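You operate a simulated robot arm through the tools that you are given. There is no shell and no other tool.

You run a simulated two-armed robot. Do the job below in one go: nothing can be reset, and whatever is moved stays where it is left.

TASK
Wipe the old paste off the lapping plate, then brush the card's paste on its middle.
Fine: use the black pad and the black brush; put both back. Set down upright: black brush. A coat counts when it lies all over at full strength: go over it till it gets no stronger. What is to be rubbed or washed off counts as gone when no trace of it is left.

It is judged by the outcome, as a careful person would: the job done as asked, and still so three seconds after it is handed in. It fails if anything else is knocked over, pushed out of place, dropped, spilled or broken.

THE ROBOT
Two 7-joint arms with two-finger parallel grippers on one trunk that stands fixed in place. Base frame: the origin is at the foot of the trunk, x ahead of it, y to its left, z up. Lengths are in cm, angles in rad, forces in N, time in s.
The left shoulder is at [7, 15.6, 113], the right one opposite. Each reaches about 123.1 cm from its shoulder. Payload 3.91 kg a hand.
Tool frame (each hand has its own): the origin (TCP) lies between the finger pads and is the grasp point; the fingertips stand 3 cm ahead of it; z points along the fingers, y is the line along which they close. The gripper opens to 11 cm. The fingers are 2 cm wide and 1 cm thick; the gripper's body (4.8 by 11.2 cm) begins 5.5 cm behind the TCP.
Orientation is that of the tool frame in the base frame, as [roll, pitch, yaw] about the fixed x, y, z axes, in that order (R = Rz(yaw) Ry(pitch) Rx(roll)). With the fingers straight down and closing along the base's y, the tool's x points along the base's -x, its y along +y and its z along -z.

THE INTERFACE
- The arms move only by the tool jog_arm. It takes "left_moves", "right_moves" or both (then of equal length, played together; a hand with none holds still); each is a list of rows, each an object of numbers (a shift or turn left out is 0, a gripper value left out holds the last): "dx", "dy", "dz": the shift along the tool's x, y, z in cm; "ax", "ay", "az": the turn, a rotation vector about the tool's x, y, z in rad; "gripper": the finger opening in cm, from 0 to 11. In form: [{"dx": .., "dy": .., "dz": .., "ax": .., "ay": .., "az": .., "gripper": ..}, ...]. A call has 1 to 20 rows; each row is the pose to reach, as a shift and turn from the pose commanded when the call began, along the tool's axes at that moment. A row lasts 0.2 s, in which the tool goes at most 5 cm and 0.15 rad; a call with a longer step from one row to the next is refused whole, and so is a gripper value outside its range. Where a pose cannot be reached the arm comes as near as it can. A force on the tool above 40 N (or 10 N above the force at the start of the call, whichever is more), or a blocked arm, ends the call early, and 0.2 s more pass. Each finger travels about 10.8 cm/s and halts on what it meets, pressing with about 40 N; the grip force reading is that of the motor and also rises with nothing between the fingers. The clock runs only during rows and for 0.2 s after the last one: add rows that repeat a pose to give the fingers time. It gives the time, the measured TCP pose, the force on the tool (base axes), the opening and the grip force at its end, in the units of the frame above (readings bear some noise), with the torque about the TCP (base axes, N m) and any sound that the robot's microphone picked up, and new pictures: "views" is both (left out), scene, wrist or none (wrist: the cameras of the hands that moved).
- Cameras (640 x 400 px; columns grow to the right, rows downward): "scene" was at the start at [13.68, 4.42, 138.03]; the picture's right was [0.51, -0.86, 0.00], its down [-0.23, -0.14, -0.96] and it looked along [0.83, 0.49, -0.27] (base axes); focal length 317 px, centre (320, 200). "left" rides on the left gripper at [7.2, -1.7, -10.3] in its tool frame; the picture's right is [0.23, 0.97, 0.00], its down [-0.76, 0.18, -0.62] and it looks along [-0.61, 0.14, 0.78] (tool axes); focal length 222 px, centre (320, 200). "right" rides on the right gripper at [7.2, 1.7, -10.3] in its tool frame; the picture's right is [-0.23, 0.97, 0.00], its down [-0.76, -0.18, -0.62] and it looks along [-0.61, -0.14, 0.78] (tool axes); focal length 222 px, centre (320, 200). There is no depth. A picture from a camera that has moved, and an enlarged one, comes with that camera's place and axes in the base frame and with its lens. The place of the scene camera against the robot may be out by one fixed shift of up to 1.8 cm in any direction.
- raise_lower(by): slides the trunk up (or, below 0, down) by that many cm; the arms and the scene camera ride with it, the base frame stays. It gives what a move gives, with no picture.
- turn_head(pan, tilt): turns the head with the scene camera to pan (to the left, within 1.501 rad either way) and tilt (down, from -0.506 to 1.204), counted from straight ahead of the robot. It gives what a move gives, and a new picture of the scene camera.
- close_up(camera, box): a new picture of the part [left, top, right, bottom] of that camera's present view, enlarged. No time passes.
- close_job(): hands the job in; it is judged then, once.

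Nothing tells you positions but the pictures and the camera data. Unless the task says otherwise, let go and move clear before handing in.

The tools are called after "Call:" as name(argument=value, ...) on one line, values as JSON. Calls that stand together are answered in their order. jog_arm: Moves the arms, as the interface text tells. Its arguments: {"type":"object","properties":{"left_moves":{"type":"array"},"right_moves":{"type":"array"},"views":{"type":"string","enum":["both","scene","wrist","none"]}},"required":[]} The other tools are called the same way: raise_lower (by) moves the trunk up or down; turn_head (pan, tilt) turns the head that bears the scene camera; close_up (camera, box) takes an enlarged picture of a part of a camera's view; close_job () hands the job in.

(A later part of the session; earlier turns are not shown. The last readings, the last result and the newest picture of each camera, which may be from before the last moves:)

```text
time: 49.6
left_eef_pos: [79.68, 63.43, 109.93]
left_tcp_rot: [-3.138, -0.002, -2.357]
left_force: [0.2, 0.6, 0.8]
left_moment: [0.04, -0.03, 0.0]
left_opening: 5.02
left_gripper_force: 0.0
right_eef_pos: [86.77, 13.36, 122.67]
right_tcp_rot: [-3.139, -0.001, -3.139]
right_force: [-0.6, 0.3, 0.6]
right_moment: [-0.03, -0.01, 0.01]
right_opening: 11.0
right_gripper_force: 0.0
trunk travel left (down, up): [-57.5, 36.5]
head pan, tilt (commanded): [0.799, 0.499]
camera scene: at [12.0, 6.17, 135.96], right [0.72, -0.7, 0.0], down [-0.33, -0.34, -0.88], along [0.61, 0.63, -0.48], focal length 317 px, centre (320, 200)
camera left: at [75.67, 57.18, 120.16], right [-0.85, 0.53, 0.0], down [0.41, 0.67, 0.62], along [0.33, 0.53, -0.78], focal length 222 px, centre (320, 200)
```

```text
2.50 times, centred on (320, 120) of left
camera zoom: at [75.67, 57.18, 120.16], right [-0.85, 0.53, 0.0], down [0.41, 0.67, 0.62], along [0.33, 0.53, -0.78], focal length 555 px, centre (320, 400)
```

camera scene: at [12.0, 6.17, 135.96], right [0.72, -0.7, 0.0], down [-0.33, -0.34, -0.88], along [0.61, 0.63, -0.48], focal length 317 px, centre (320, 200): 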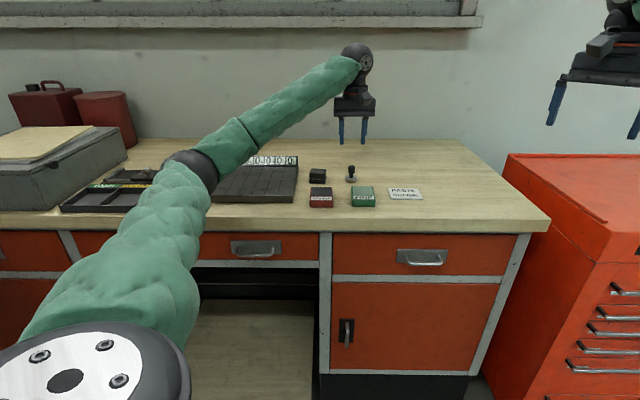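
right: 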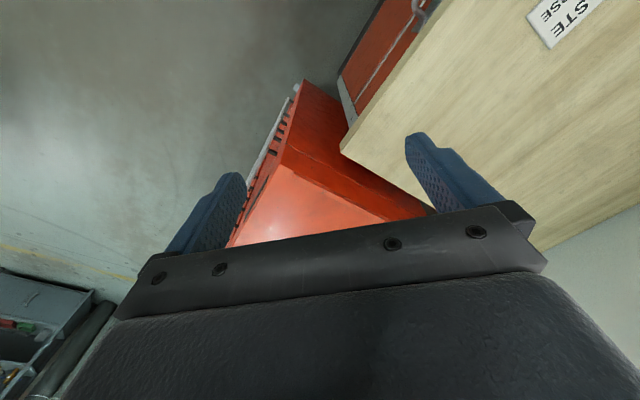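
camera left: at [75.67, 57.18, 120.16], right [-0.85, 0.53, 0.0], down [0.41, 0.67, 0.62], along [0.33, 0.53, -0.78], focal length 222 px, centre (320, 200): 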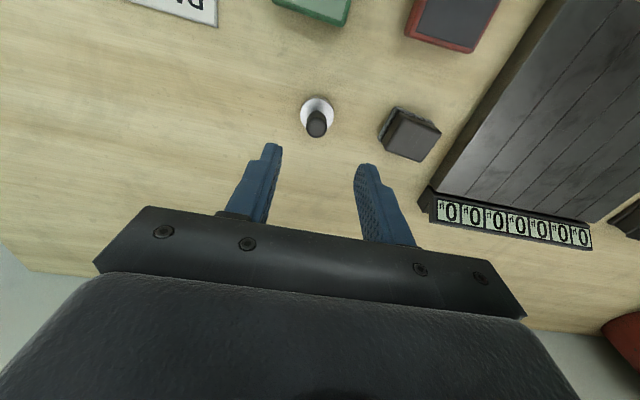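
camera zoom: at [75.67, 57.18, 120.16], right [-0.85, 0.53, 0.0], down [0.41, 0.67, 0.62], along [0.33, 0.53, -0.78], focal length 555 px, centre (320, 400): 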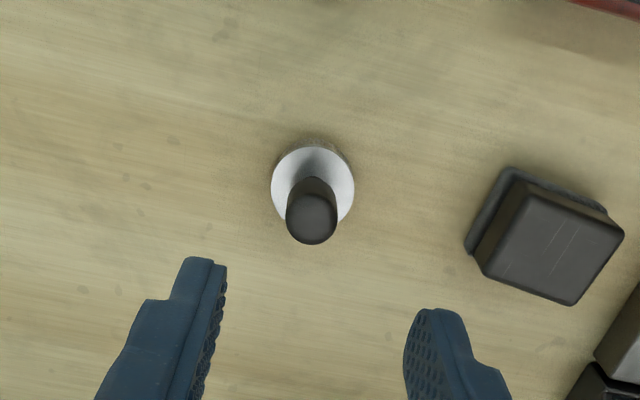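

The brush is nearly under the hand, needing a 0.2–0.25 cm correction. I'll descend part way and check.

Call:
jog_arm(left_moves=[{"dx": -0.1, "dy": -0.12, "dz": 1.2}, {"dx": -0.2, "dy": -0.25, "dz": 2.4}, {"dx": -0.2, "dy": -0.25, "dz": 3.6}, {"dx": -0.2, "dy": -0.25, "dz": 4.8}, {"dx": -0.2, "dy": -0.25, "dz": 6}, {"dx": -0.2, "dy": -0.25, "dz": 6}], views="wrist")

Call:
close_up(camera="left", box=[240, 80, 400, 200])

Call:
close_up(camera="scene", box=[310, 120, 400, 190])

```text
time: 51.0
left_eef_pos: [79.92, 63.31, 103.95]
left_tcp_rot: [-3.141, -0.003, -2.355]
left_force: [0.9, 0.8, -0.1]
left_moment: [0.0, 0.0, 0.02]
left_opening: 5.02
left_gripper_force: 0.1
right_eef_pos: [86.72, 13.32, 122.75]
right_tcp_rot: [-3.139, 0.0, -3.141]
right_force: [0.2, 0.0, -0.8]
right_moment: [0.03, 0.03, 0.03]
right_opening: 11.01
right_gripper_force: 0.0
trunk travel left (down, up): [-57.5, 36.5]
head pan, tilt (commanded): [0.799, 0.499]
camera left: at [76.0, 57.07, 114.1], right [-0.85, 0.53, 0.0], down [0.41, 0.67, 0.62], along [0.33, 0.53, -0.78], focal length 222 px, centre (320, 200)
```

left: 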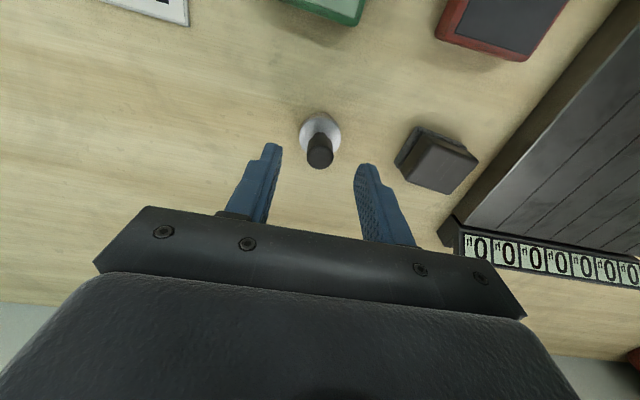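

```text
3.33 times, centred on (320, 140) of left
camera zoom: at [76.0, 57.07, 114.1], right [-0.85, 0.53, 0.0], down [0.41, 0.67, 0.62], along [0.33, 0.53, -0.78], focal length 740 px, centre (320, 400)
```

zoom: 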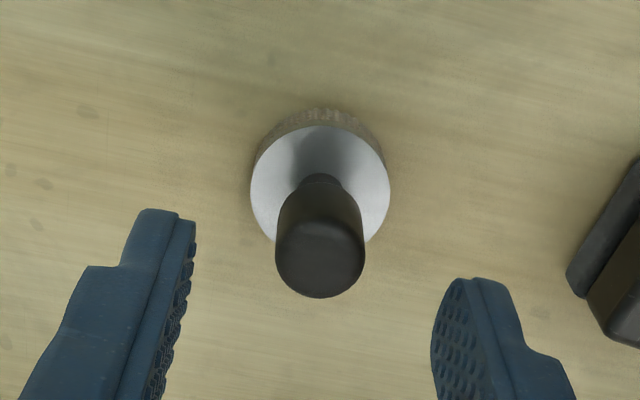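

```text
5.71 times, centred on (355, 155) of scene
camera zoom: at [12.02, 6.13, 135.96], right [0.72, -0.7, 0.0], down [-0.33, -0.34, -0.88], along [0.61, 0.63, -0.48], focal length 1811 px, centre (120, 457)
```

zoom: 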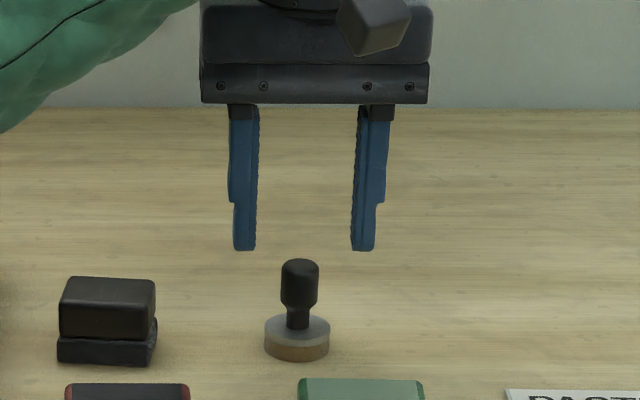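

Aligned over the brush. I'll lower so the tips stop just above its base disc, then close on the knob.

Call:
jog_arm(left_moves=[{"dx": -0.05, "dz": 1}, {"dx": -0.05, "dz": 2}, {"dx": -0.05, "dz": 3}, {"dx": -0.05, "dz": 4}, {"dx": -0.05, "dz": 4.3}, {"dx": -0.05, "dz": 4.3}], views="wrist")

Call:
close_up(camera="left", box=[240, 100, 400, 220])

Call:
close_up(camera="scene", box=[310, 130, 390, 190])

```text
time: 52.4
left_eef_pos: [79.99, 63.42, 99.48]
left_tcp_rot: [3.14, -0.001, -2.357]
left_force: [-0.4, -0.1, 1.7]
left_moment: [-0.04, -0.03, -0.01]
left_opening: 5.02
left_gripper_force: 0.1
right_eef_pos: [86.68, 13.29, 122.75]
right_tcp_rot: [-3.141, -0.003, -3.141]
right_force: [-0.3, -0.2, 0.4]
right_moment: [-0.03, -0.03, -0.01]
right_opening: 11.02
right_gripper_force: 0.3
trunk travel left (down, up): [-57.5, 36.5]
head pan, tilt (commanded): [0.799, 0.499]
camera left: at [76.07, 57.12, 109.79], right [-0.85, 0.53, 0.0], down [0.41, 0.67, 0.62], along [0.33, 0.53, -0.78], focal length 222 px, centre (320, 200)
```

left: 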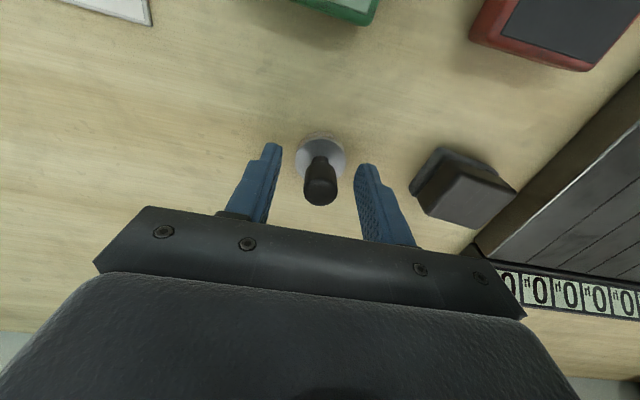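

```text
3.33 times, centred on (320, 160) of left
camera zoom: at [76.07, 57.12, 109.79], right [-0.85, 0.53, 0.0], down [0.41, 0.67, 0.62], along [0.33, 0.53, -0.78], focal length 740 px, centre (320, 333)
```

zoom: 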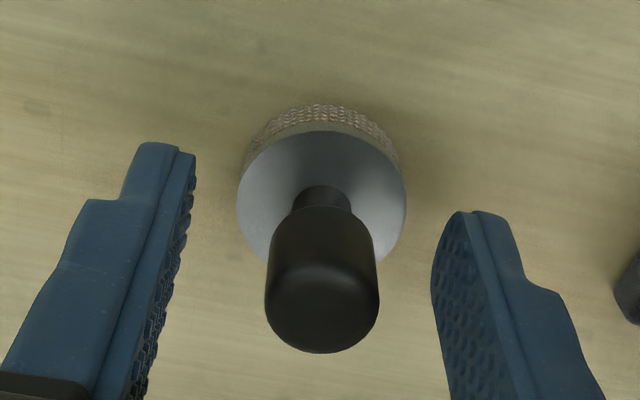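

```text
6.67 times, centred on (350, 160) of scene
camera zoom: at [12.03, 6.15, 135.96], right [0.72, -0.7, 0.0], down [-0.33, -0.34, -0.88], along [0.61, 0.63, -0.48], focal length 2113 px, centre (120, 467)
```

zoom: 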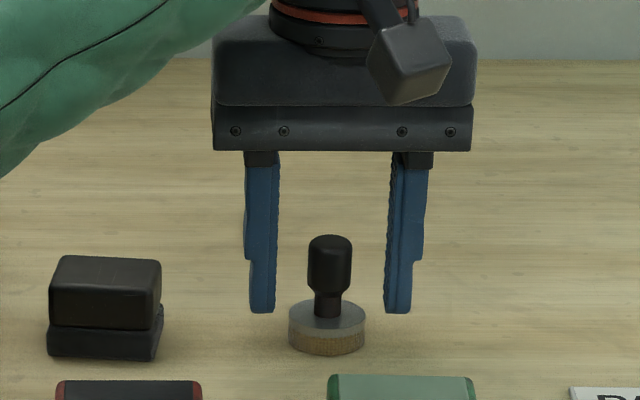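

The fingers straddle the knob just above the disc. Closing on it now.

Call:
jog_arm(left_moves=[{"gripper": 3}, {"gripper": 1}, {"gripper": 1}, {"gripper": 1}], views="wrist")

Call:
close_up(camera="scene", box=[310, 130, 390, 190])

```text
time: 53.4
left_eef_pos: [80.0, 63.4, 99.45]
left_tcp_rot: [-3.141, -0.001, -2.357]
left_force: [-0.2, -0.4, -0.5]
left_moment: [-0.01, -0.01, -0.02]
left_opening: 1.84
left_gripper_force: 40.0
right_eef_pos: [86.73, 13.35, 122.71]
right_tcp_rot: [-3.14, -0.003, -3.139]
right_force: [-0.9, -0.1, 0.6]
right_moment: [0.0, -0.03, 0.02]
right_opening: 11.0
right_gripper_force: 0.0
trunk travel left (down, up): [-57.5, 36.5]
head pan, tilt (commanded): [0.799, 0.499]
camera left: at [76.07, 57.12, 109.8], right [-0.85, 0.53, 0.0], down [0.41, 0.67, 0.62], along [0.33, 0.53, -0.78], focal length 222 px, centre (320, 200)
```

left: 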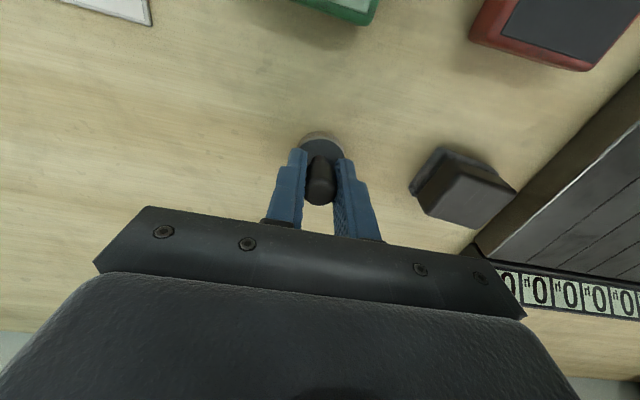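

```text
6.67 times, centred on (350, 160) of scene
camera zoom: at [12.03, 6.15, 135.96], right [0.72, -0.7, 0.0], down [-0.33, -0.34, -0.88], along [0.61, 0.63, -0.48], focal length 2113 px, centre (120, 467)
```

zoom: 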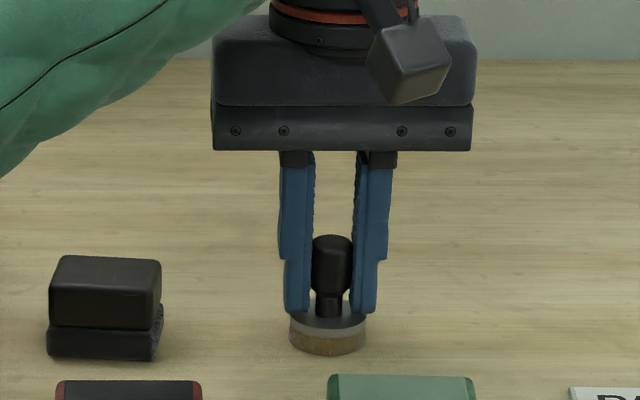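

The brush is gripped at TCP (80.0, 63.4, 99.45), which is its home pose. I'll lift it slowly, then carry it toward the coarse tin at a safe height.

Call:
jog_arm(left_moves=[{"dz": -0.5}, {"dz": -1.5}, {"dz": -3}, {"dz": -4.5}, {"dz": -6}, {"dz": -7.5}, {"dz": -9}, {"dz": -10.5}, {"dz": -12}, {"dz": -12}], views="both")

Call:
close_up(camera="scene", box=[310, 90, 400, 160])

```text
time: 55.6
left_eef_pos: [80.03, 63.46, 111.56]
left_tcp_rot: [3.14, -0.002, -2.356]
left_force: [0.4, 0.5, 0.6]
left_moment: [0.02, 0.0, 0.02]
left_opening: 1.87
left_gripper_force: 40.0
right_eef_pos: [86.77, 13.38, 122.7]
right_tcp_rot: [-3.14, -0.004, -3.14]
right_force: [-0.1, -0.1, 0.5]
right_moment: [-0.02, 0.03, 0.01]
right_opening: 11.01
right_gripper_force: 0.1
trunk travel left (down, up): [-57.5, 36.5]
head pan, tilt (commanded): [0.799, 0.499]
camera scene: at [12.06, 6.18, 135.95], right [0.72, -0.7, 0.0], down [-0.33, -0.34, -0.88], along [0.61, 0.63, -0.48], focal length 317 px, centre (320, 200)
camera left: at [76.09, 57.21, 121.8], right [-0.85, 0.53, 0.0], down [0.41, 0.67, 0.62], along [0.33, 0.53, -0.78], focal length 222 px, centre (320, 200)
```

scene: 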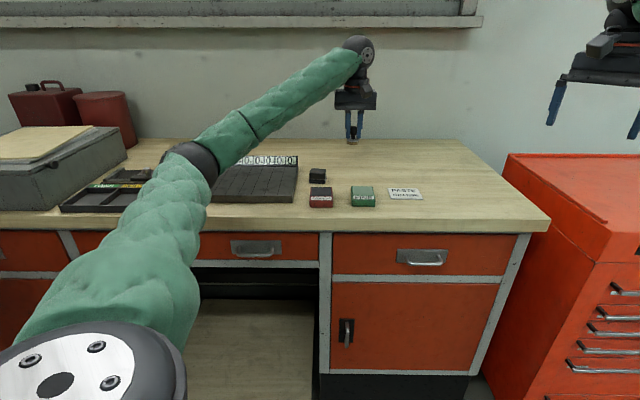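
left: 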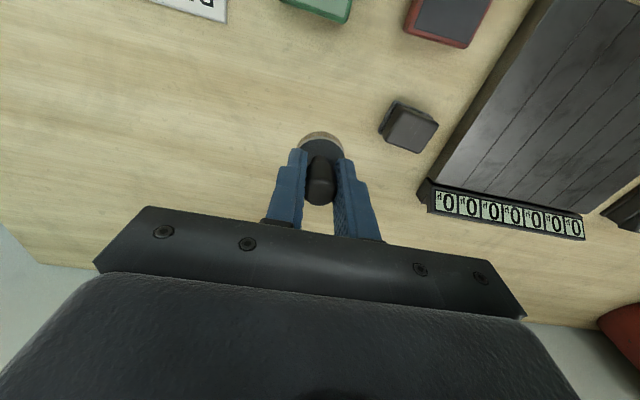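

```text
5.71 times, centred on (355, 125) of scene
camera zoom: at [12.06, 6.18, 135.95], right [0.72, -0.7, 0.0], down [-0.33, -0.34, -0.88], along [0.61, 0.63, -0.48], focal length 1811 px, centre (120, 629)
```

zoom: 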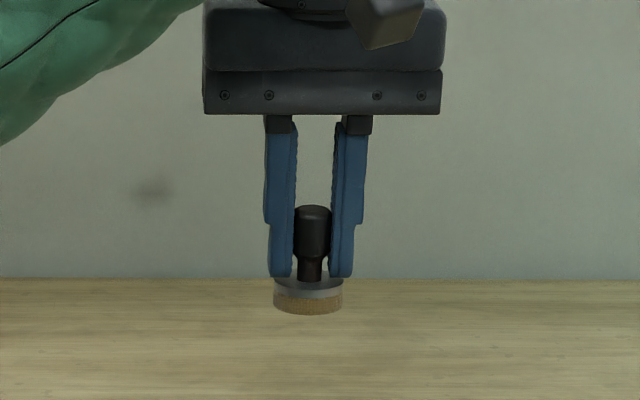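

The brush hangs straight. Moving slowly across to above the coarse tin's paste.

Call:
jog_arm(left_moves=[{"dx": 0.75, "dy": 0.6}, {"dx": 1.5, "dy": 1.2}, {"dx": 2.25, "dy": 1.8}, {"dx": 3, "dy": 2.4}, {"dx": 3.75, "dy": 3}, {"dx": 4.5, "dy": 3.6}, {"dx": 5.25, "dy": 4.2}, {"dx": 6, "dy": 4.8}, {"dx": 6.75, "dy": 5.4}, {"dx": 7.5, "dy": 6}, {"dx": 8.25, "dy": 6.6}, {"dx": 9, "dy": 7.2}, {"dx": 9.75, "dy": 7.8}, {"dx": 10.5, "dy": 8.4}, {"dx": 11.2, "dy": 9}, {"dx": 11.2, "dy": 9}], views="both")

Call:
close_up(camera="left", box=[220, 40, 420, 200])

```text
time: 59.0
left_eef_pos: [65.73, 61.92, 111.52]
left_tcp_rot: [3.141, -0.001, -2.356]
left_force: [0.0, -0.1, -0.2]
left_moment: [0.0, 0.02, -0.02]
left_opening: 1.86
left_gripper_force: 40.2
right_eef_pos: [86.73, 13.32, 122.67]
right_tcp_rot: [-3.141, -0.005, -3.14]
right_force: [0.3, -0.4, 0.4]
right_moment: [0.01, -0.01, 0.01]
right_opening: 10.99
right_gripper_force: 0.0
trunk travel left (down, up): [-57.5, 36.5]
head pan, tilt (commanded): [0.799, 0.499]
camera scene: at [12.06, 6.15, 135.95], right [0.72, -0.7, 0.0], down [-0.33, -0.34, -0.88], along [0.61, 0.63, -0.48], focal length 317 px, centre (320, 200)
camera left: at [61.77, 55.6, 121.8], right [-0.85, 0.53, 0.0], down [0.41, 0.67, 0.62], along [0.33, 0.53, -0.78], focal length 222 px, centre (320, 200)
```

scene: 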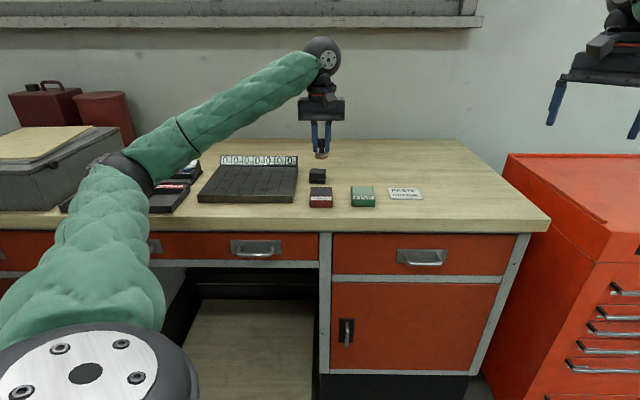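
left: 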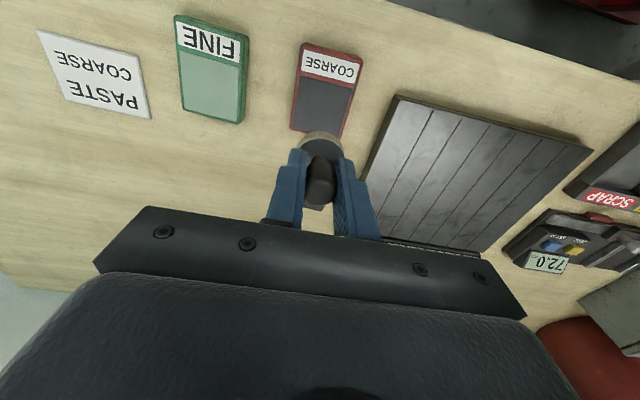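

```text
2.50 times, centred on (320, 120) of left
camera zoom: at [61.77, 55.6, 121.8], right [-0.85, 0.53, 0.0], down [0.41, 0.67, 0.62], along [0.33, 0.53, -0.78], focal length 555 px, centre (320, 400)
```

zoom: 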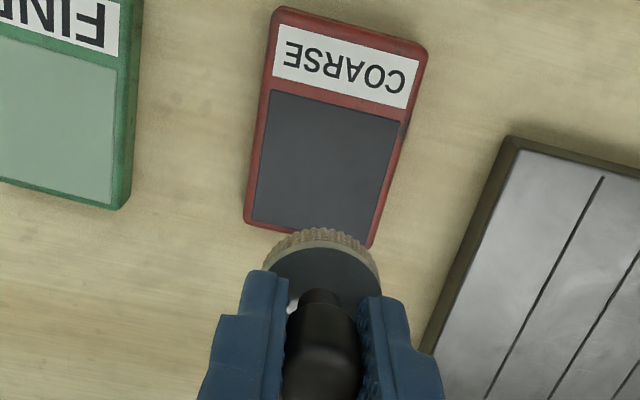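

The paste in the tin is almost exactly below, so I need only a 0.2 cm shift. I'll lower toward it and stop about 1 cm short.

Call:
jog_arm(left_moves=[{"dx": 0.1, "dy": 0.05, "dz": 1.2}, {"dx": 0.2, "dy": 0.05, "dz": 2.4}, {"dx": 0.2, "dy": 0.05, "dz": 3.6}, {"dx": 0.2, "dy": 0.05, "dz": 4.8}, {"dx": 0.2, "dy": 0.05, "dz": 6}, {"dx": 0.2, "dy": 0.05, "dz": 7.2}, {"dx": 0.2, "dy": 0.05, "dz": 8.4}, {"dx": 0.2, "dy": 0.05, "dz": 8.4}], views="both")

Call:
close_up(camera="left", box=[220, 60, 420, 210])

Call:
close_up(camera="scene", box=[280, 140, 380, 215])

```text
time: 60.8
left_eef_pos: [65.47, 61.77, 103.11]
left_tcp_rot: [3.141, 0.001, -2.355]
left_force: [0.5, 0.9, -0.4]
left_moment: [-0.02, -0.02, -0.02]
left_opening: 1.87
left_gripper_force: 39.9
right_eef_pos: [86.62, 13.34, 122.77]
right_tcp_rot: [-3.141, -0.003, -3.142]
right_force: [-0.4, -0.6, 0.1]
right_moment: [0.0, 0.0, -0.03]
right_opening: 10.98
right_gripper_force: 0.1
trunk travel left (down, up): [-57.5, 36.5]
head pan, tilt (commanded): [0.799, 0.499]
camera scene: at [12.02, 6.14, 135.96], right [0.72, -0.7, 0.0], down [-0.33, -0.34, -0.88], along [0.61, 0.63, -0.48], focal length 317 px, centre (320, 200)
camera left: at [61.57, 55.5, 113.42], right [-0.85, 0.53, 0.0], down [0.41, 0.67, 0.62], along [0.33, 0.53, -0.78], focal length 222 px, centre (320, 200)
```

scene: 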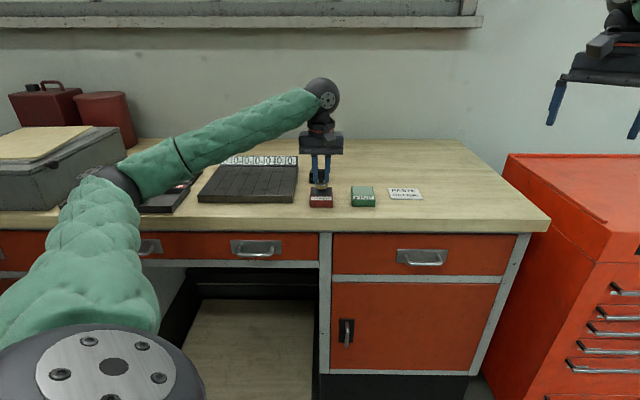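
left: 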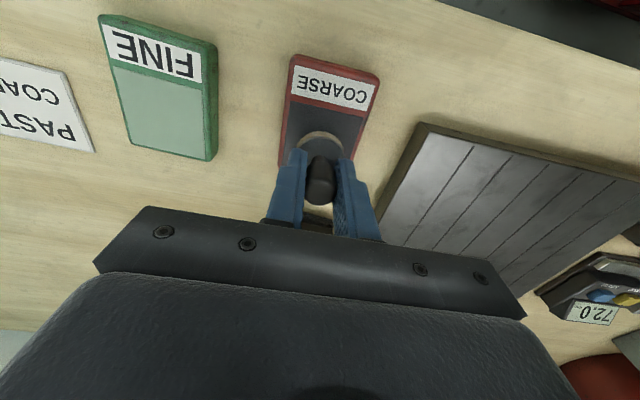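

```text
2.67 times, centred on (320, 135) of left
camera zoom: at [61.57, 55.5, 113.42], right [-0.85, 0.53, 0.0], down [0.41, 0.67, 0.62], along [0.33, 0.53, -0.78], focal length 592 px, centre (320, 373)
```

zoom: 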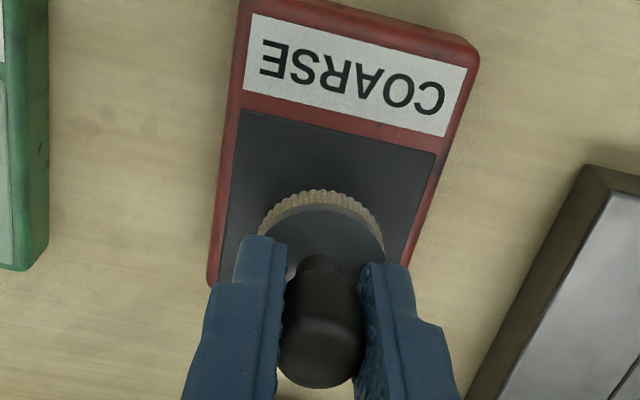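

```text
5.33 times, centred on (330, 178) of scene
camera zoom: at [12.02, 6.14, 135.96], right [0.72, -0.7, 0.0], down [-0.33, -0.34, -0.88], along [0.61, 0.63, -0.48], focal length 1690 px, centre (267, 320)
```

zoom: 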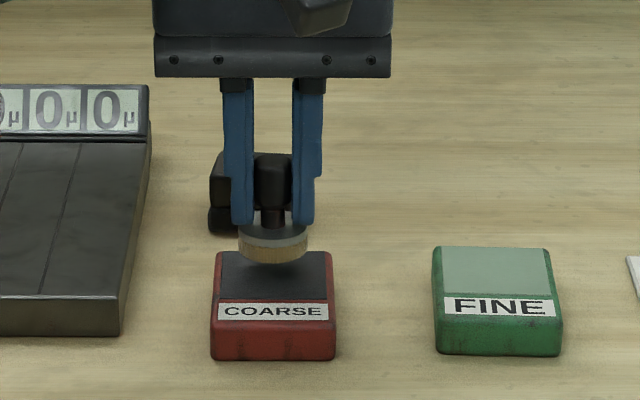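

The brush is centred over the paste, about a centimetre above it. Lowering in small steps until it touches.

Call:
jog_arm(left_moves=[{"dz": 0.4}, {"dz": 0.8}, {"dz": 1.1}, {"dz": 1.1}], views="none")

```text
time: 61.8
left_eef_pos: [65.43, 61.76, 102.09]
left_tcp_rot: [-3.141, 0.0, -2.357]
left_force: [-0.5, -0.8, -0.5]
left_moment: [0.01, 0.02, 0.01]
left_opening: 1.88
left_gripper_force: 40.0
right_eef_pos: [86.64, 13.39, 122.73]
right_tcp_rot: [-3.14, -0.003, -3.14]
right_force: [0.3, -0.4, 0.9]
right_moment: [0.01, -0.01, -0.02]
right_opening: 11.0
right_gripper_force: 0.1
trunk travel left (down, up): [-57.5, 36.5]
head pan, tilt (commanded): [0.799, 0.499]
```

Call:
jog_arm(left_moves=[{"dz": 0.15}, {"dz": 0.3}, {"dz": 0.3}], views="none")

```text
time: 62.6
left_eef_pos: [65.46, 61.86, 101.78]
left_tcp_rot: [3.141, -0.001, -2.356]
left_force: [0.6, 0.5, -0.4]
left_moment: [-0.02, 0.03, 0.01]
left_opening: 1.88
left_gripper_force: 39.9
right_eef_pos: [86.63, 13.38, 122.7]
right_tcp_rot: [-3.139, -0.003, -3.139]
right_force: [-0.5, -0.2, 0.2]
right_moment: [0.0, -0.01, -0.02]
right_opening: 10.99
right_gripper_force: 0.0
trunk travel left (down, up): [-57.5, 36.5]
head pan, tilt (commanded): [0.799, 0.499]
```

Call:
jog_arm(left_moves=[{"dz": 0.1}, {"dz": 0.2}, {"dz": 0.2}], views="none")

```text
time: 63.4
left_eef_pos: [65.42, 61.7, 101.79]
left_tcp_rot: [-3.14, 0.003, -2.355]
left_force: [4.0, 4.7, 15.9]
left_moment: [0.14, -0.11, -0.03]
left_opening: 1.89
left_gripper_force: 39.8
right_eef_pos: [86.74, 13.27, 122.73]
right_tcp_rot: [-3.14, -0.002, -3.14]
right_force: [0.3, 0.2, 0.1]
right_moment: [0.01, 0.0, 0.01]
right_opening: 10.98
right_gripper_force: 0.1
trunk travel left (down, up): [-57.5, 36.5]
head pan, tilt (commanded): [0.799, 0.499]
```

The brush touches the paste at about 16 N. I'll ease off, dwell a moment, then lift straight up and check it took paste.

Call:
jog_arm(left_moves=[{"dz": -0.1}, {"dz": -0.1}, {"dz": -0.1}, {"dz": -0.1}, {"dz": -0.6}, {"dz": -1.6}, {"dz": -2.8}, {"dz": -4}, {"dz": -5.2}, {"dz": -6.4}, {"dz": -7.6}, {"dz": -8.8}, {"dz": -10}, {"dz": -10}], views="both")

Call:
close_up(camera="scene", box=[280, 110, 380, 215])

Call:
close_up(camera="left", box=[220, 40, 420, 200])

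```text
time: 66.4
left_eef_pos: [65.49, 61.86, 111.59]
left_tcp_rot: [-3.141, -0.002, -2.354]
left_force: [-0.1, -0.1, -0.6]
left_moment: [0.01, -0.02, 0.01]
left_opening: 1.84
left_gripper_force: 40.0
right_eef_pos: [86.73, 13.4, 122.7]
right_tcp_rot: [-3.139, -0.004, -3.139]
right_force: [0.3, 0.3, 0.1]
right_moment: [0.0, 0.0, 0.03]
right_opening: 10.99
right_gripper_force: 0.0
trunk travel left (down, up): [-57.5, 36.5]
head pan, tilt (commanded): [0.799, 0.499]
camera scene: at [12.04, 6.18, 135.95], right [0.72, -0.7, 0.0], down [-0.33, -0.34, -0.88], along [0.61, 0.63, -0.48], focal length 317 px, centre (320, 200)
camera left: at [61.61, 55.54, 121.84], right [-0.85, 0.53, 0.0], down [0.41, 0.67, 0.62], along [0.33, 0.53, -0.78], focal length 222 px, centre (320, 200)
```

scene: 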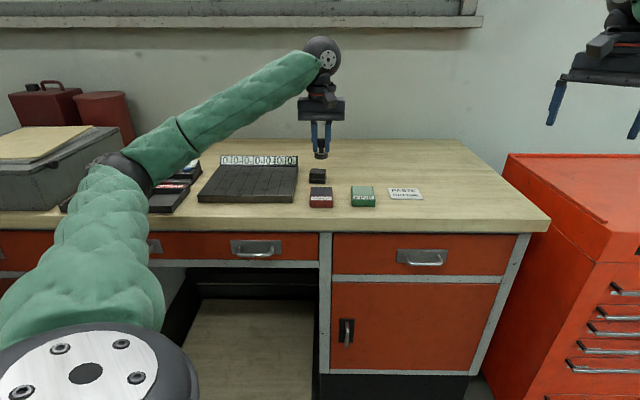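
left: 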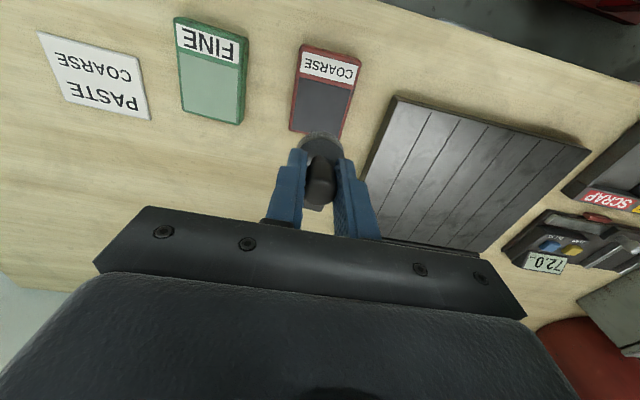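

```text
3.81 times, centred on (330, 162) of scene
camera zoom: at [12.04, 6.18, 135.95], right [0.72, -0.7, 0.0], down [-0.33, -0.34, -0.88], along [0.61, 0.63, -0.48], focal length 1207 px, centre (282, 343)
```

zoom: 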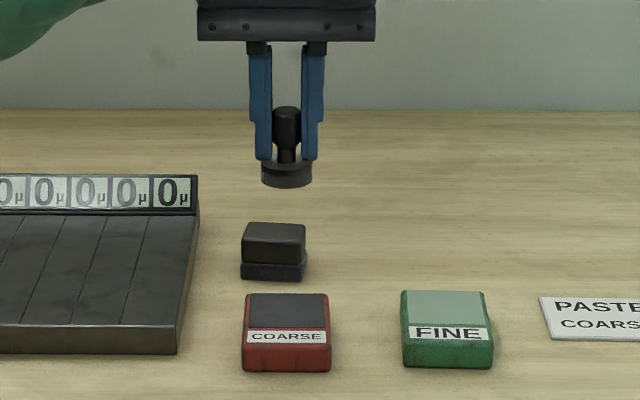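

```text
2.50 times, centred on (320, 120) of left
camera zoom: at [61.61, 55.54, 121.84], right [-0.85, 0.53, 0.0], down [0.41, 0.67, 0.62], along [0.33, 0.53, -0.78], focal length 555 px, centre (320, 400)
```

zoom: 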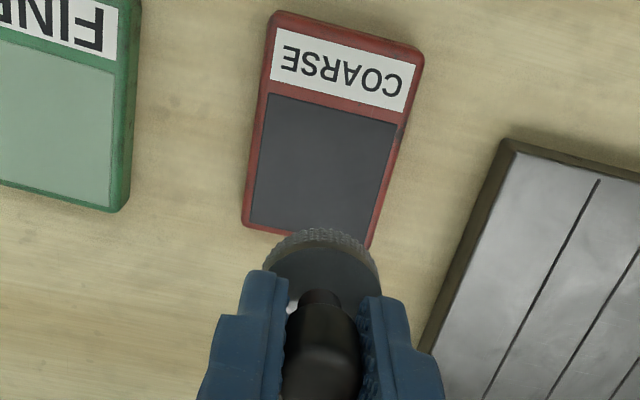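

The bristles are now dark, so the brush is loaded. The plate centre should lie about 6.5 cm further back and 20 cm to the left, so I'll go there slowly at this height.

Call:
jog_arm(left_moves=[{"dx": -0.35, "dy": 1.1}, {"dx": -0.7, "dy": 2.2}, {"dx": -1.05, "dy": 3.3}, {"dx": -1.4, "dy": 4.4}, {"dx": -1.75, "dy": 5.5}, {"dx": -2.1, "dy": 6.6}, {"dx": -2.45, "dy": 7.7}, {"dx": -2.8, "dy": 8.8}, {"dx": -3.15, "dy": 9.9}, {"dx": -3.5, "dy": 11}, {"dx": -3.9, "dy": 12.1}, {"dx": -4.3, "dy": 13.2}, {"dx": -4.6, "dy": 14.3}, {"dx": -5, "dy": 15.4}, {"dx": -5.3, "dy": 16.5}, {"dx": -5.7, "dy": 17.6}, {"dx": -6, "dy": 18.5}, {"dx": -6.3, "dy": 19.4}, {"dx": -6.55, "dy": 20.2}, {"dx": -6.55, "dy": 20.2}], views="both")

Call:
close_up(camera="left", box=[160, 0, 560, 250])

```text
time: 70.6
left_eef_pos: [55.74, 80.77, 111.53]
left_tcp_rot: [-3.14, -0.005, -2.356]
left_force: [-0.6, -0.6, -0.2]
left_moment: [0.0, 0.01, 0.01]
left_opening: 1.87
left_gripper_force: 40.3
right_eef_pos: [86.63, 13.31, 122.78]
right_tcp_rot: [-3.14, -0.004, -3.141]
right_force: [0.2, 0.2, -0.8]
right_moment: [0.02, -0.03, -0.02]
right_opening: 10.99
right_gripper_force: 0.1
trunk travel left (down, up): [-57.5, 36.5]
head pan, tilt (commanded): [0.799, 0.499]
camera scene: at [12.03, 6.16, 135.96], right [0.72, -0.7, 0.0], down [-0.33, -0.34, -0.88], along [0.61, 0.63, -0.48], focal length 317 px, centre (320, 200)
camera left: at [51.91, 74.47, 121.76], right [-0.85, 0.53, 0.0], down [0.41, 0.67, 0.62], along [0.33, 0.53, -0.78], focal length 222 px, centre (320, 200)
```

scene: 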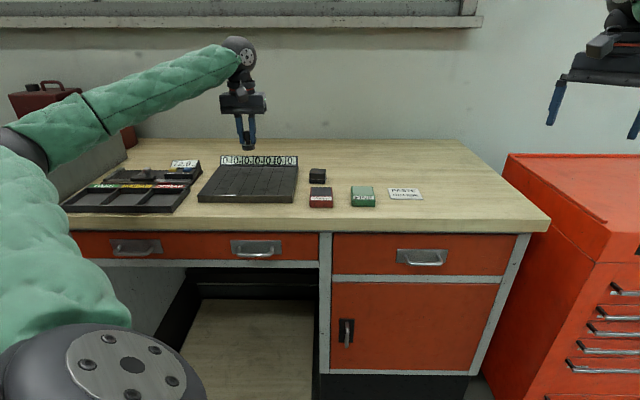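
left: 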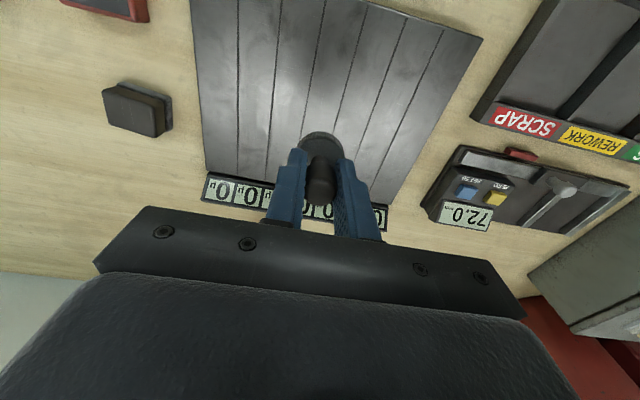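

```text
1.60 times, centred on (360, 125) of left
camera zoom: at [51.91, 74.47, 121.76], right [-0.85, 0.53, 0.0], down [0.41, 0.67, 0.62], along [0.33, 0.53, -0.78], focal length 355 px, centre (256, 320)
```

zoom: 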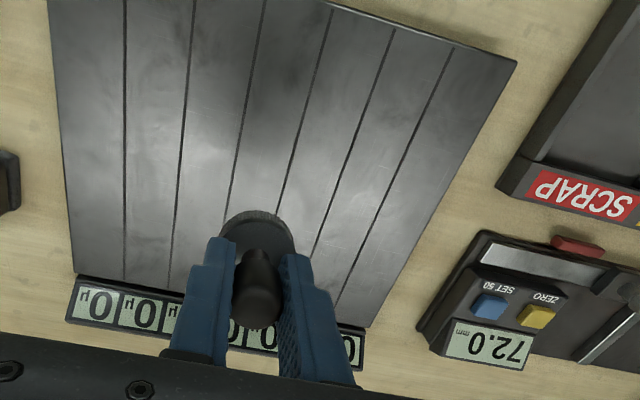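

The hand is over the middle strip, within 0.3 cm of its centreline. I'll lower to just above the plate centre.

Call:
jog_arm(left_moves=[{"dx": -0.15, "dy": 0.15, "dz": 1.2}, {"dx": -0.3, "dy": 0.3, "dz": 2.4}, {"dx": -0.3, "dy": 0.3, "dz": 3.6}, {"dx": -0.3, "dy": 0.3, "dz": 4.8}, {"dx": -0.3, "dy": 0.3, "dz": 6}, {"dx": -0.3, "dy": 0.3, "dz": 7.2}, {"dx": -0.3, "dy": 0.3, "dz": 8.4, "ay": -0.005}, {"dx": -0.3, "dy": 0.3, "dz": 9.2, "ay": -0.005}, {"dx": -0.3, "dy": 0.3, "dz": 9.2, "ay": -0.005}], views="none")

Call:
jog_arm(left_moves=[{"dz": 0.15}, {"dz": 0.3}, {"dz": 0.3}], views="none")

```text
time: 72.6
left_eef_pos: [55.84, 81.08, 102.36]
left_tcp_rot: [3.141, 0.003, -2.357]
left_force: [0.2, -0.6, -0.2]
left_moment: [0.0, -0.02, 0.0]
left_opening: 1.9
left_gripper_force: 40.4
right_eef_pos: [86.72, 13.23, 122.63]
right_tcp_rot: [-3.14, -0.001, -3.141]
right_force: [-0.4, 0.4, 0.3]
right_moment: [0.01, -0.01, 0.0]
right_opening: 11.01
right_gripper_force: 0.1
trunk travel left (down, up): [-57.5, 36.5]
head pan, tilt (commanded): [0.799, 0.499]
```

```text
time: 73.4
left_eef_pos: [55.82, 81.01, 102.04]
left_tcp_rot: [3.14, 0.003, -2.357]
left_force: [-0.3, 0.1, 0.7]
left_moment: [-0.02, 0.03, 0.0]
left_opening: 1.86
left_gripper_force: 40.4
right_eef_pos: [86.64, 13.36, 122.84]
right_tcp_rot: [-3.141, -0.001, -3.139]
right_force: [0.0, 0.1, -0.1]
right_moment: [0.0, 0.0, -0.04]
right_opening: 11.01
right_gripper_force: 0.1
trunk travel left (down, up): [-57.5, 36.5]
head pan, tilt (commanded): [0.799, 0.499]
```

Call:
jog_arm(left_moves=[{"dz": 0.12}, {"dz": 0.24}, {"dz": 0.24}], views="none")

```text
time: 74.2
left_eef_pos: [55.91, 81.12, 102.01]
left_tcp_rot: [-3.139, 0.005, -2.355]
left_force: [2.3, 2.7, 12.0]
left_moment: [0.05, -0.03, -0.01]
left_opening: 1.89
left_gripper_force: 40.0
right_eef_pos: [86.62, 13.32, 122.78]
right_tcp_rot: [-3.14, -0.002, -3.14]
right_force: [-0.4, 0.1, 0.2]
right_moment: [0.01, -0.03, 0.03]
right_opening: 10.98
right_gripper_force: 0.1
trunk travel left (down, up): [-57.5, 36.5]
head pan, tilt (commanded): [0.799, 0.499]
```

In contact at the plate centre with about 12 N. I'll make a short test stroke and look at what appears on the plate and the readouts.

Call:
jog_arm(left_moves=[{"dx": 0.8, "dz": -0.03}, {"dx": 1.6, "dz": -0.03}, {"dx": 2.4, "dz": -0.03}, {"dx": 1.6, "dz": -0.03}, {"dx": 0.8, "dz": -0.03}, {"dx": 0, "dz": -0.03}, {"dx": -0.8, "dz": -0.03}, {"dx": -1.6, "dz": -0.03}, {"dx": -2.4, "dz": -0.03}], views="both")

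Call:
close_up(camera="scene", box=[190, 120, 310, 210])

Call:
close_up(camera="left", box=[180, 0, 500, 220])

```text
time: 76.2
left_eef_pos: [57.42, 82.73, 102.01]
left_tcp_rot: [-3.139, 0.005, -2.353]
left_force: [0.0, -1.3, 7.0]
left_moment: [-0.13, 0.06, 0.02]
left_opening: 1.88
left_gripper_force: 39.8
right_eef_pos: [86.69, 13.25, 122.77]
right_tcp_rot: [-3.14, -0.001, -3.139]
right_force: [0.0, 0.2, -1.0]
right_moment: [-0.01, 0.01, -0.02]
right_opening: 10.99
right_gripper_force: 0.1
trunk travel left (down, up): [-57.5, 36.5]
head pan, tilt (commanded): [0.799, 0.499]
camera scene: at [11.97, 6.08, 135.97], right [0.72, -0.7, 0.0], down [-0.33, -0.34, -0.88], along [0.61, 0.63, -0.48], focal length 317 px, centre (320, 200)
camera left: at [53.56, 76.43, 112.14], right [-0.85, 0.53, 0.0], down [0.41, 0.66, 0.63], along [0.33, 0.53, -0.78], focal length 222 px, centre (320, 200)
```

scene: 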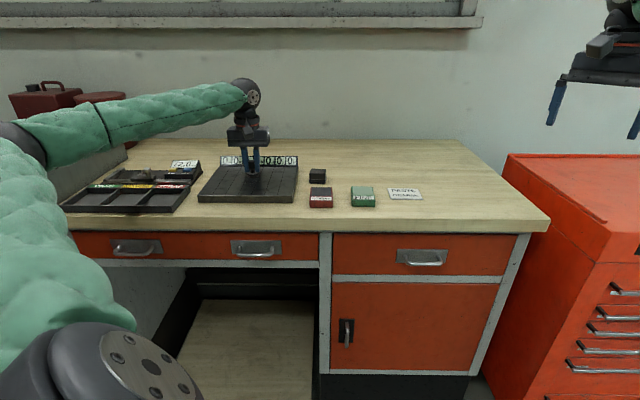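
left: 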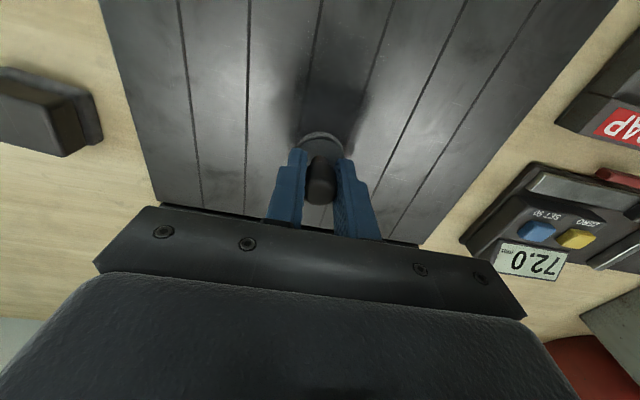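

```text
4.44 times, centred on (250, 165) of scene
camera zoom: at [11.97, 6.08, 135.97], right [0.72, -0.7, 0.0], down [-0.33, -0.34, -0.88], along [0.61, 0.63, -0.48], focal length 1409 px, centre (631, 356)
```

zoom: 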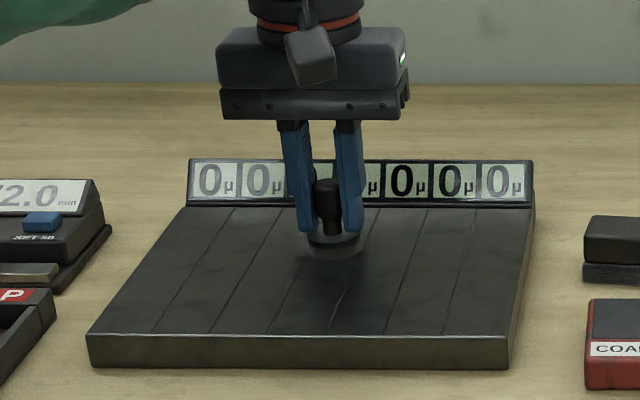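

```text
1.82 times, centred on (340, 110) of left
camera zoom: at [53.56, 76.43, 112.14], right [-0.85, 0.53, 0.0], down [0.41, 0.66, 0.63], along [0.33, 0.53, -0.78], focal length 404 px, centre (284, 364)
```

zoom: 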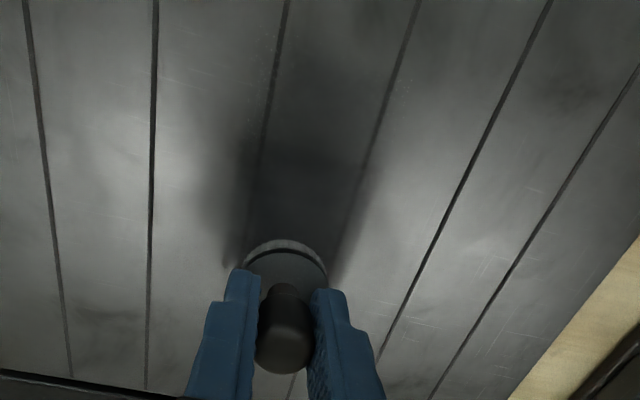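

The groove lines under the stroke look covered with a dark film. I'll lift a little and move toward me to see the middle readouts and the stroke itself.

Call:
jog_arm(left_moves=[{"dz": -1}, {"dz": -2.5}, {"dz": -4}, {"dx": 0, "dz": -6}, {"dx": -1, "dz": -8}, {"dx": -2, "dz": -9}, {"dx": -3, "dz": -9}, {"dx": -3, "dz": -9}], views="both")

Call:
close_up(camera="scene", box=[190, 140, 310, 210])

Call:
close_up(camera="left", box=[180, 0, 500, 200])

```text
time: 78.0
left_eef_pos: [59.57, 85.04, 110.88]
left_tcp_rot: [-3.14, 0.005, -2.355]
left_force: [0.2, 0.6, -0.2]
left_moment: [-0.02, -0.03, -0.01]
left_opening: 1.89
left_gripper_force: 40.0
right_eef_pos: [86.65, 13.43, 122.71]
right_tcp_rot: [-3.139, -0.002, -3.141]
right_force: [-0.1, 0.4, -1.0]
right_moment: [0.0, 0.01, 0.02]
right_opening: 11.01
right_gripper_force: 0.1
trunk travel left (down, up): [-57.5, 36.5]
head pan, tilt (commanded): [0.799, 0.499]
camera scene: at [11.98, 6.15, 135.96], right [0.72, -0.7, 0.0], down [-0.33, -0.34, -0.88], along [0.61, 0.63, -0.48], focal length 317 px, centre (320, 200)
camera left: at [55.65, 78.61, 121.08], right [-0.85, 0.53, 0.0], down [0.41, 0.66, 0.63], along [0.33, 0.53, -0.78], focal length 222 px, centre (320, 200)
```

scene: 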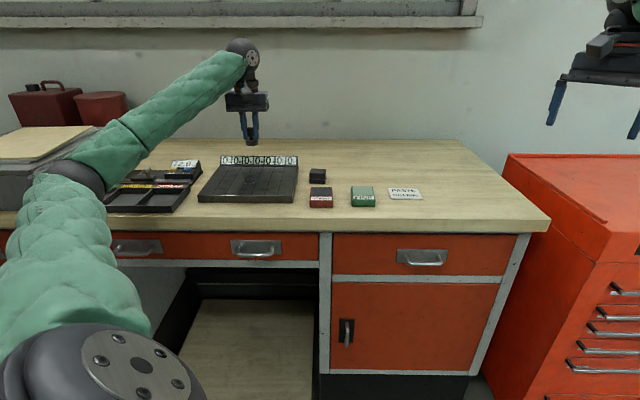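
left: 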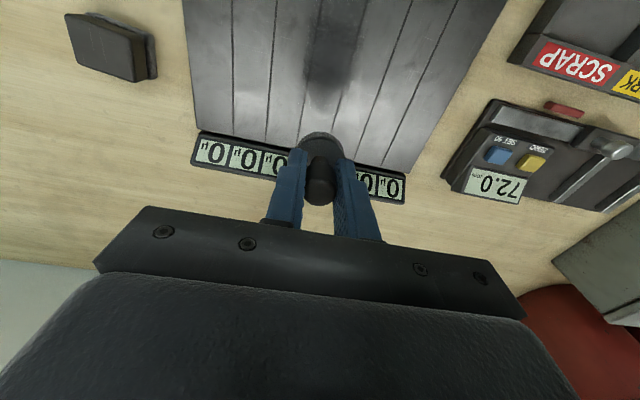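

```text
5.33 times, centred on (250, 175) of scene
camera zoom: at [11.98, 6.15, 135.96], right [0.72, -0.7, 0.0], down [-0.33, -0.34, -0.88], along [0.61, 0.63, -0.48], focal length 1690 px, centre (693, 333)
```

zoom: 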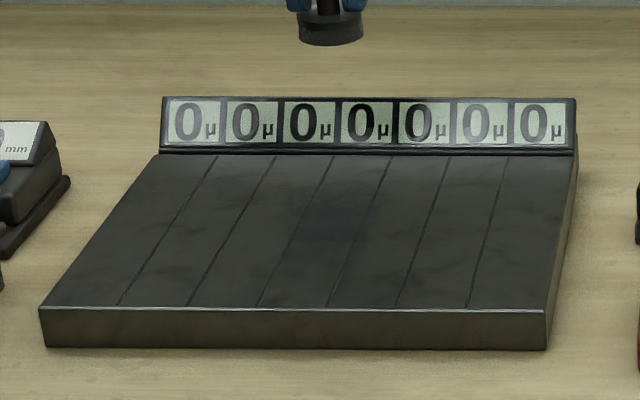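

```text
2.00 times, centred on (340, 100) of left
camera zoom: at [55.65, 78.61, 121.08], right [-0.85, 0.53, 0.0], down [0.41, 0.66, 0.63], along [0.33, 0.53, -0.78], focal length 444 px, centre (280, 400)
```

zoom: 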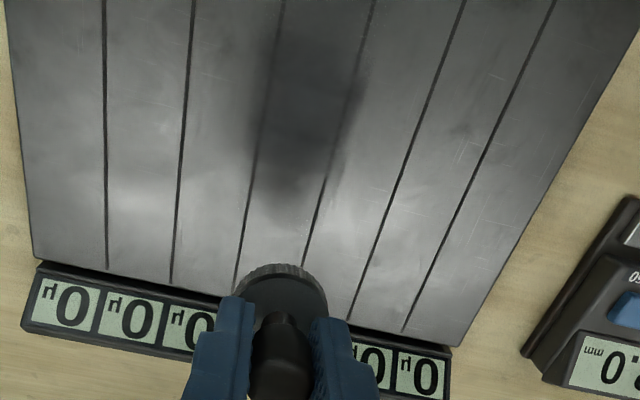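

The test stroke left a dark band of paste in the middle and the readouts stay at 0, so I judge by eye. I'll coat the middle area (about 11 × 11 cm where the old patch was) with overlapping strokes, starting at its right side.

Call:
jog_arm(left_moves=[{"dx": 0.5, "dy": -1}, {"dx": 1, "dy": -2}, {"dx": 1.5, "dy": -3.2}, {"dx": 1.5, "dy": -4.2, "dz": 1.5}, {"dx": 1.5, "dy": -4.2, "dz": 3}, {"dx": 1.5, "dy": -4.2, "dz": 4.5}, {"dx": 1.5, "dy": -4.2, "dz": 6}, {"dx": 1.5, "dy": -4.2, "dz": 7.5}, {"dx": 1.5, "dy": -4.2, "dz": 8.5}, {"dx": 1.5, "dy": -4.2, "dz": 8.5}], views="none")

Call:
jog_arm(left_moves=[{"dz": 0.3}, {"dz": 0.55}, {"dx": 1.5, "dz": 0.55}, {"dx": 3, "dz": 0.55}, {"dx": 4.5, "dz": 0.55}, {"dx": 6, "dz": 0.55}, {"dx": 7.5, "dz": 0.55}, {"dx": 8.7, "dz": 0.55}, {"dx": 8.7, "dy": 1.3, "dz": 0.55}, {"dx": 7.2, "dy": 1.3, "dz": 0.55}, {"dx": 5.7, "dy": 1.3, "dz": 0.55}, {"dx": 4.2, "dy": 1.3, "dz": 0.55}, {"dx": 2.7, "dy": 1.3, "dz": 0.55}, {"dx": 1.2, "dy": 1.3, "dz": 0.55}, {"dx": 0, "dy": 1.3, "dz": 0.55}], views="both")

Call:
close_up(camera="left", box=[180, 0, 500, 200])

Call:
close_up(camera="scene", box=[190, 130, 310, 210])

```text
time: 80.2
left_eef_pos: [61.67, 80.94, 102.46]
left_tcp_rot: [-3.141, 0.005, -2.358]
left_force: [-0.2, -0.7, -1.3]
left_moment: [0.02, 0.01, 0.02]
left_opening: 1.87
left_gripper_force: 39.9
right_eef_pos: [86.77, 13.41, 122.79]
right_tcp_rot: [-3.139, -0.002, -3.14]
right_force: [0.6, 1.1, 0.6]
right_moment: [-0.01, -0.01, 0.02]
right_opening: 10.99
right_gripper_force: 0.0
trunk travel left (down, up): [-57.5, 36.5]
head pan, tilt (commanded): [0.799, 0.499]
```

```text
time: 83.4
left_eef_pos: [60.65, 81.85, 101.88]
left_tcp_rot: [3.141, 0.005, -2.356]
left_force: [1.2, -0.5, 7.1]
left_moment: [-0.07, 0.02, -0.01]
left_opening: 1.86
left_gripper_force: 40.7
right_eef_pos: [86.6, 13.35, 122.82]
right_tcp_rot: [-3.141, -0.001, -3.139]
right_force: [0.2, -0.4, 0.1]
right_moment: [0.04, -0.01, 0.02]
right_opening: 11.02
right_gripper_force: 0.0
trunk travel left (down, up): [-57.5, 36.5]
head pan, tilt (commanded): [0.799, 0.499]
camera scene: at [11.97, 6.06, 135.97], right [0.72, -0.7, 0.0], down [-0.33, -0.34, -0.88], along [0.61, 0.63, -0.48], focal length 317 px, centre (320, 200)
camera left: at [56.64, 75.44, 112.1], right [-0.85, 0.53, 0.0], down [0.41, 0.66, 0.63], along [0.33, 0.53, -0.78], focal length 222 px, centre (320, 200)
```

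scene: 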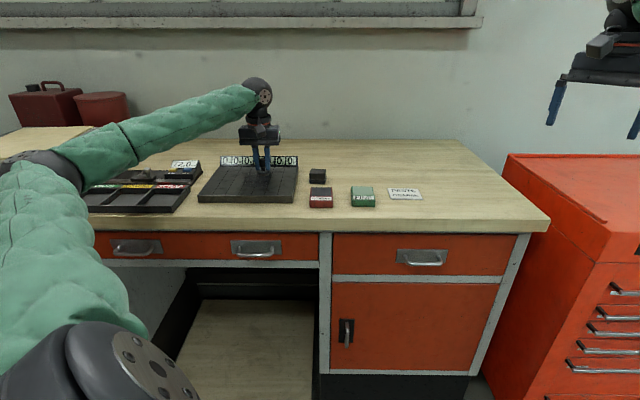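
left: 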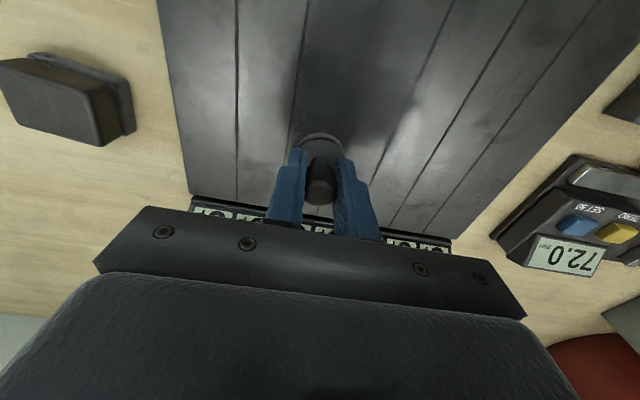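

```text
2.00 times, centred on (340, 100) of left
camera zoom: at [56.64, 75.44, 112.1], right [-0.85, 0.53, 0.0], down [0.41, 0.66, 0.63], along [0.33, 0.53, -0.78], focal length 444 px, centre (280, 400)
```

zoom: 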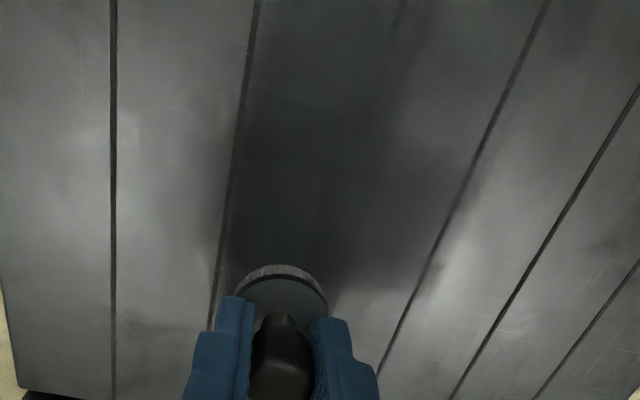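

```text
5.00 times, centred on (250, 170) of scene
camera zoom: at [11.97, 6.06, 135.97], right [0.72, -0.7, 0.0], down [-0.33, -0.34, -0.88], along [0.61, 0.63, -0.48], focal length 1585 px, centre (670, 350)
```

zoom: 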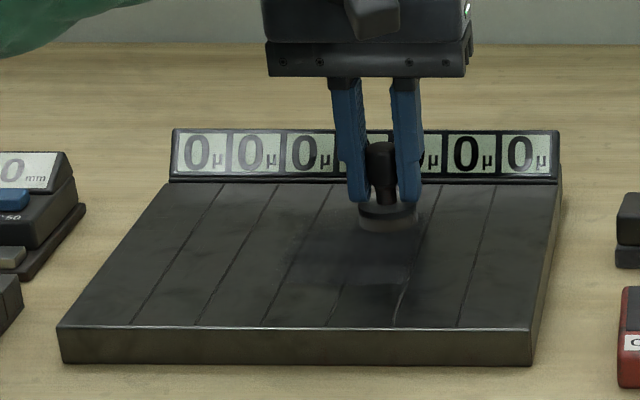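

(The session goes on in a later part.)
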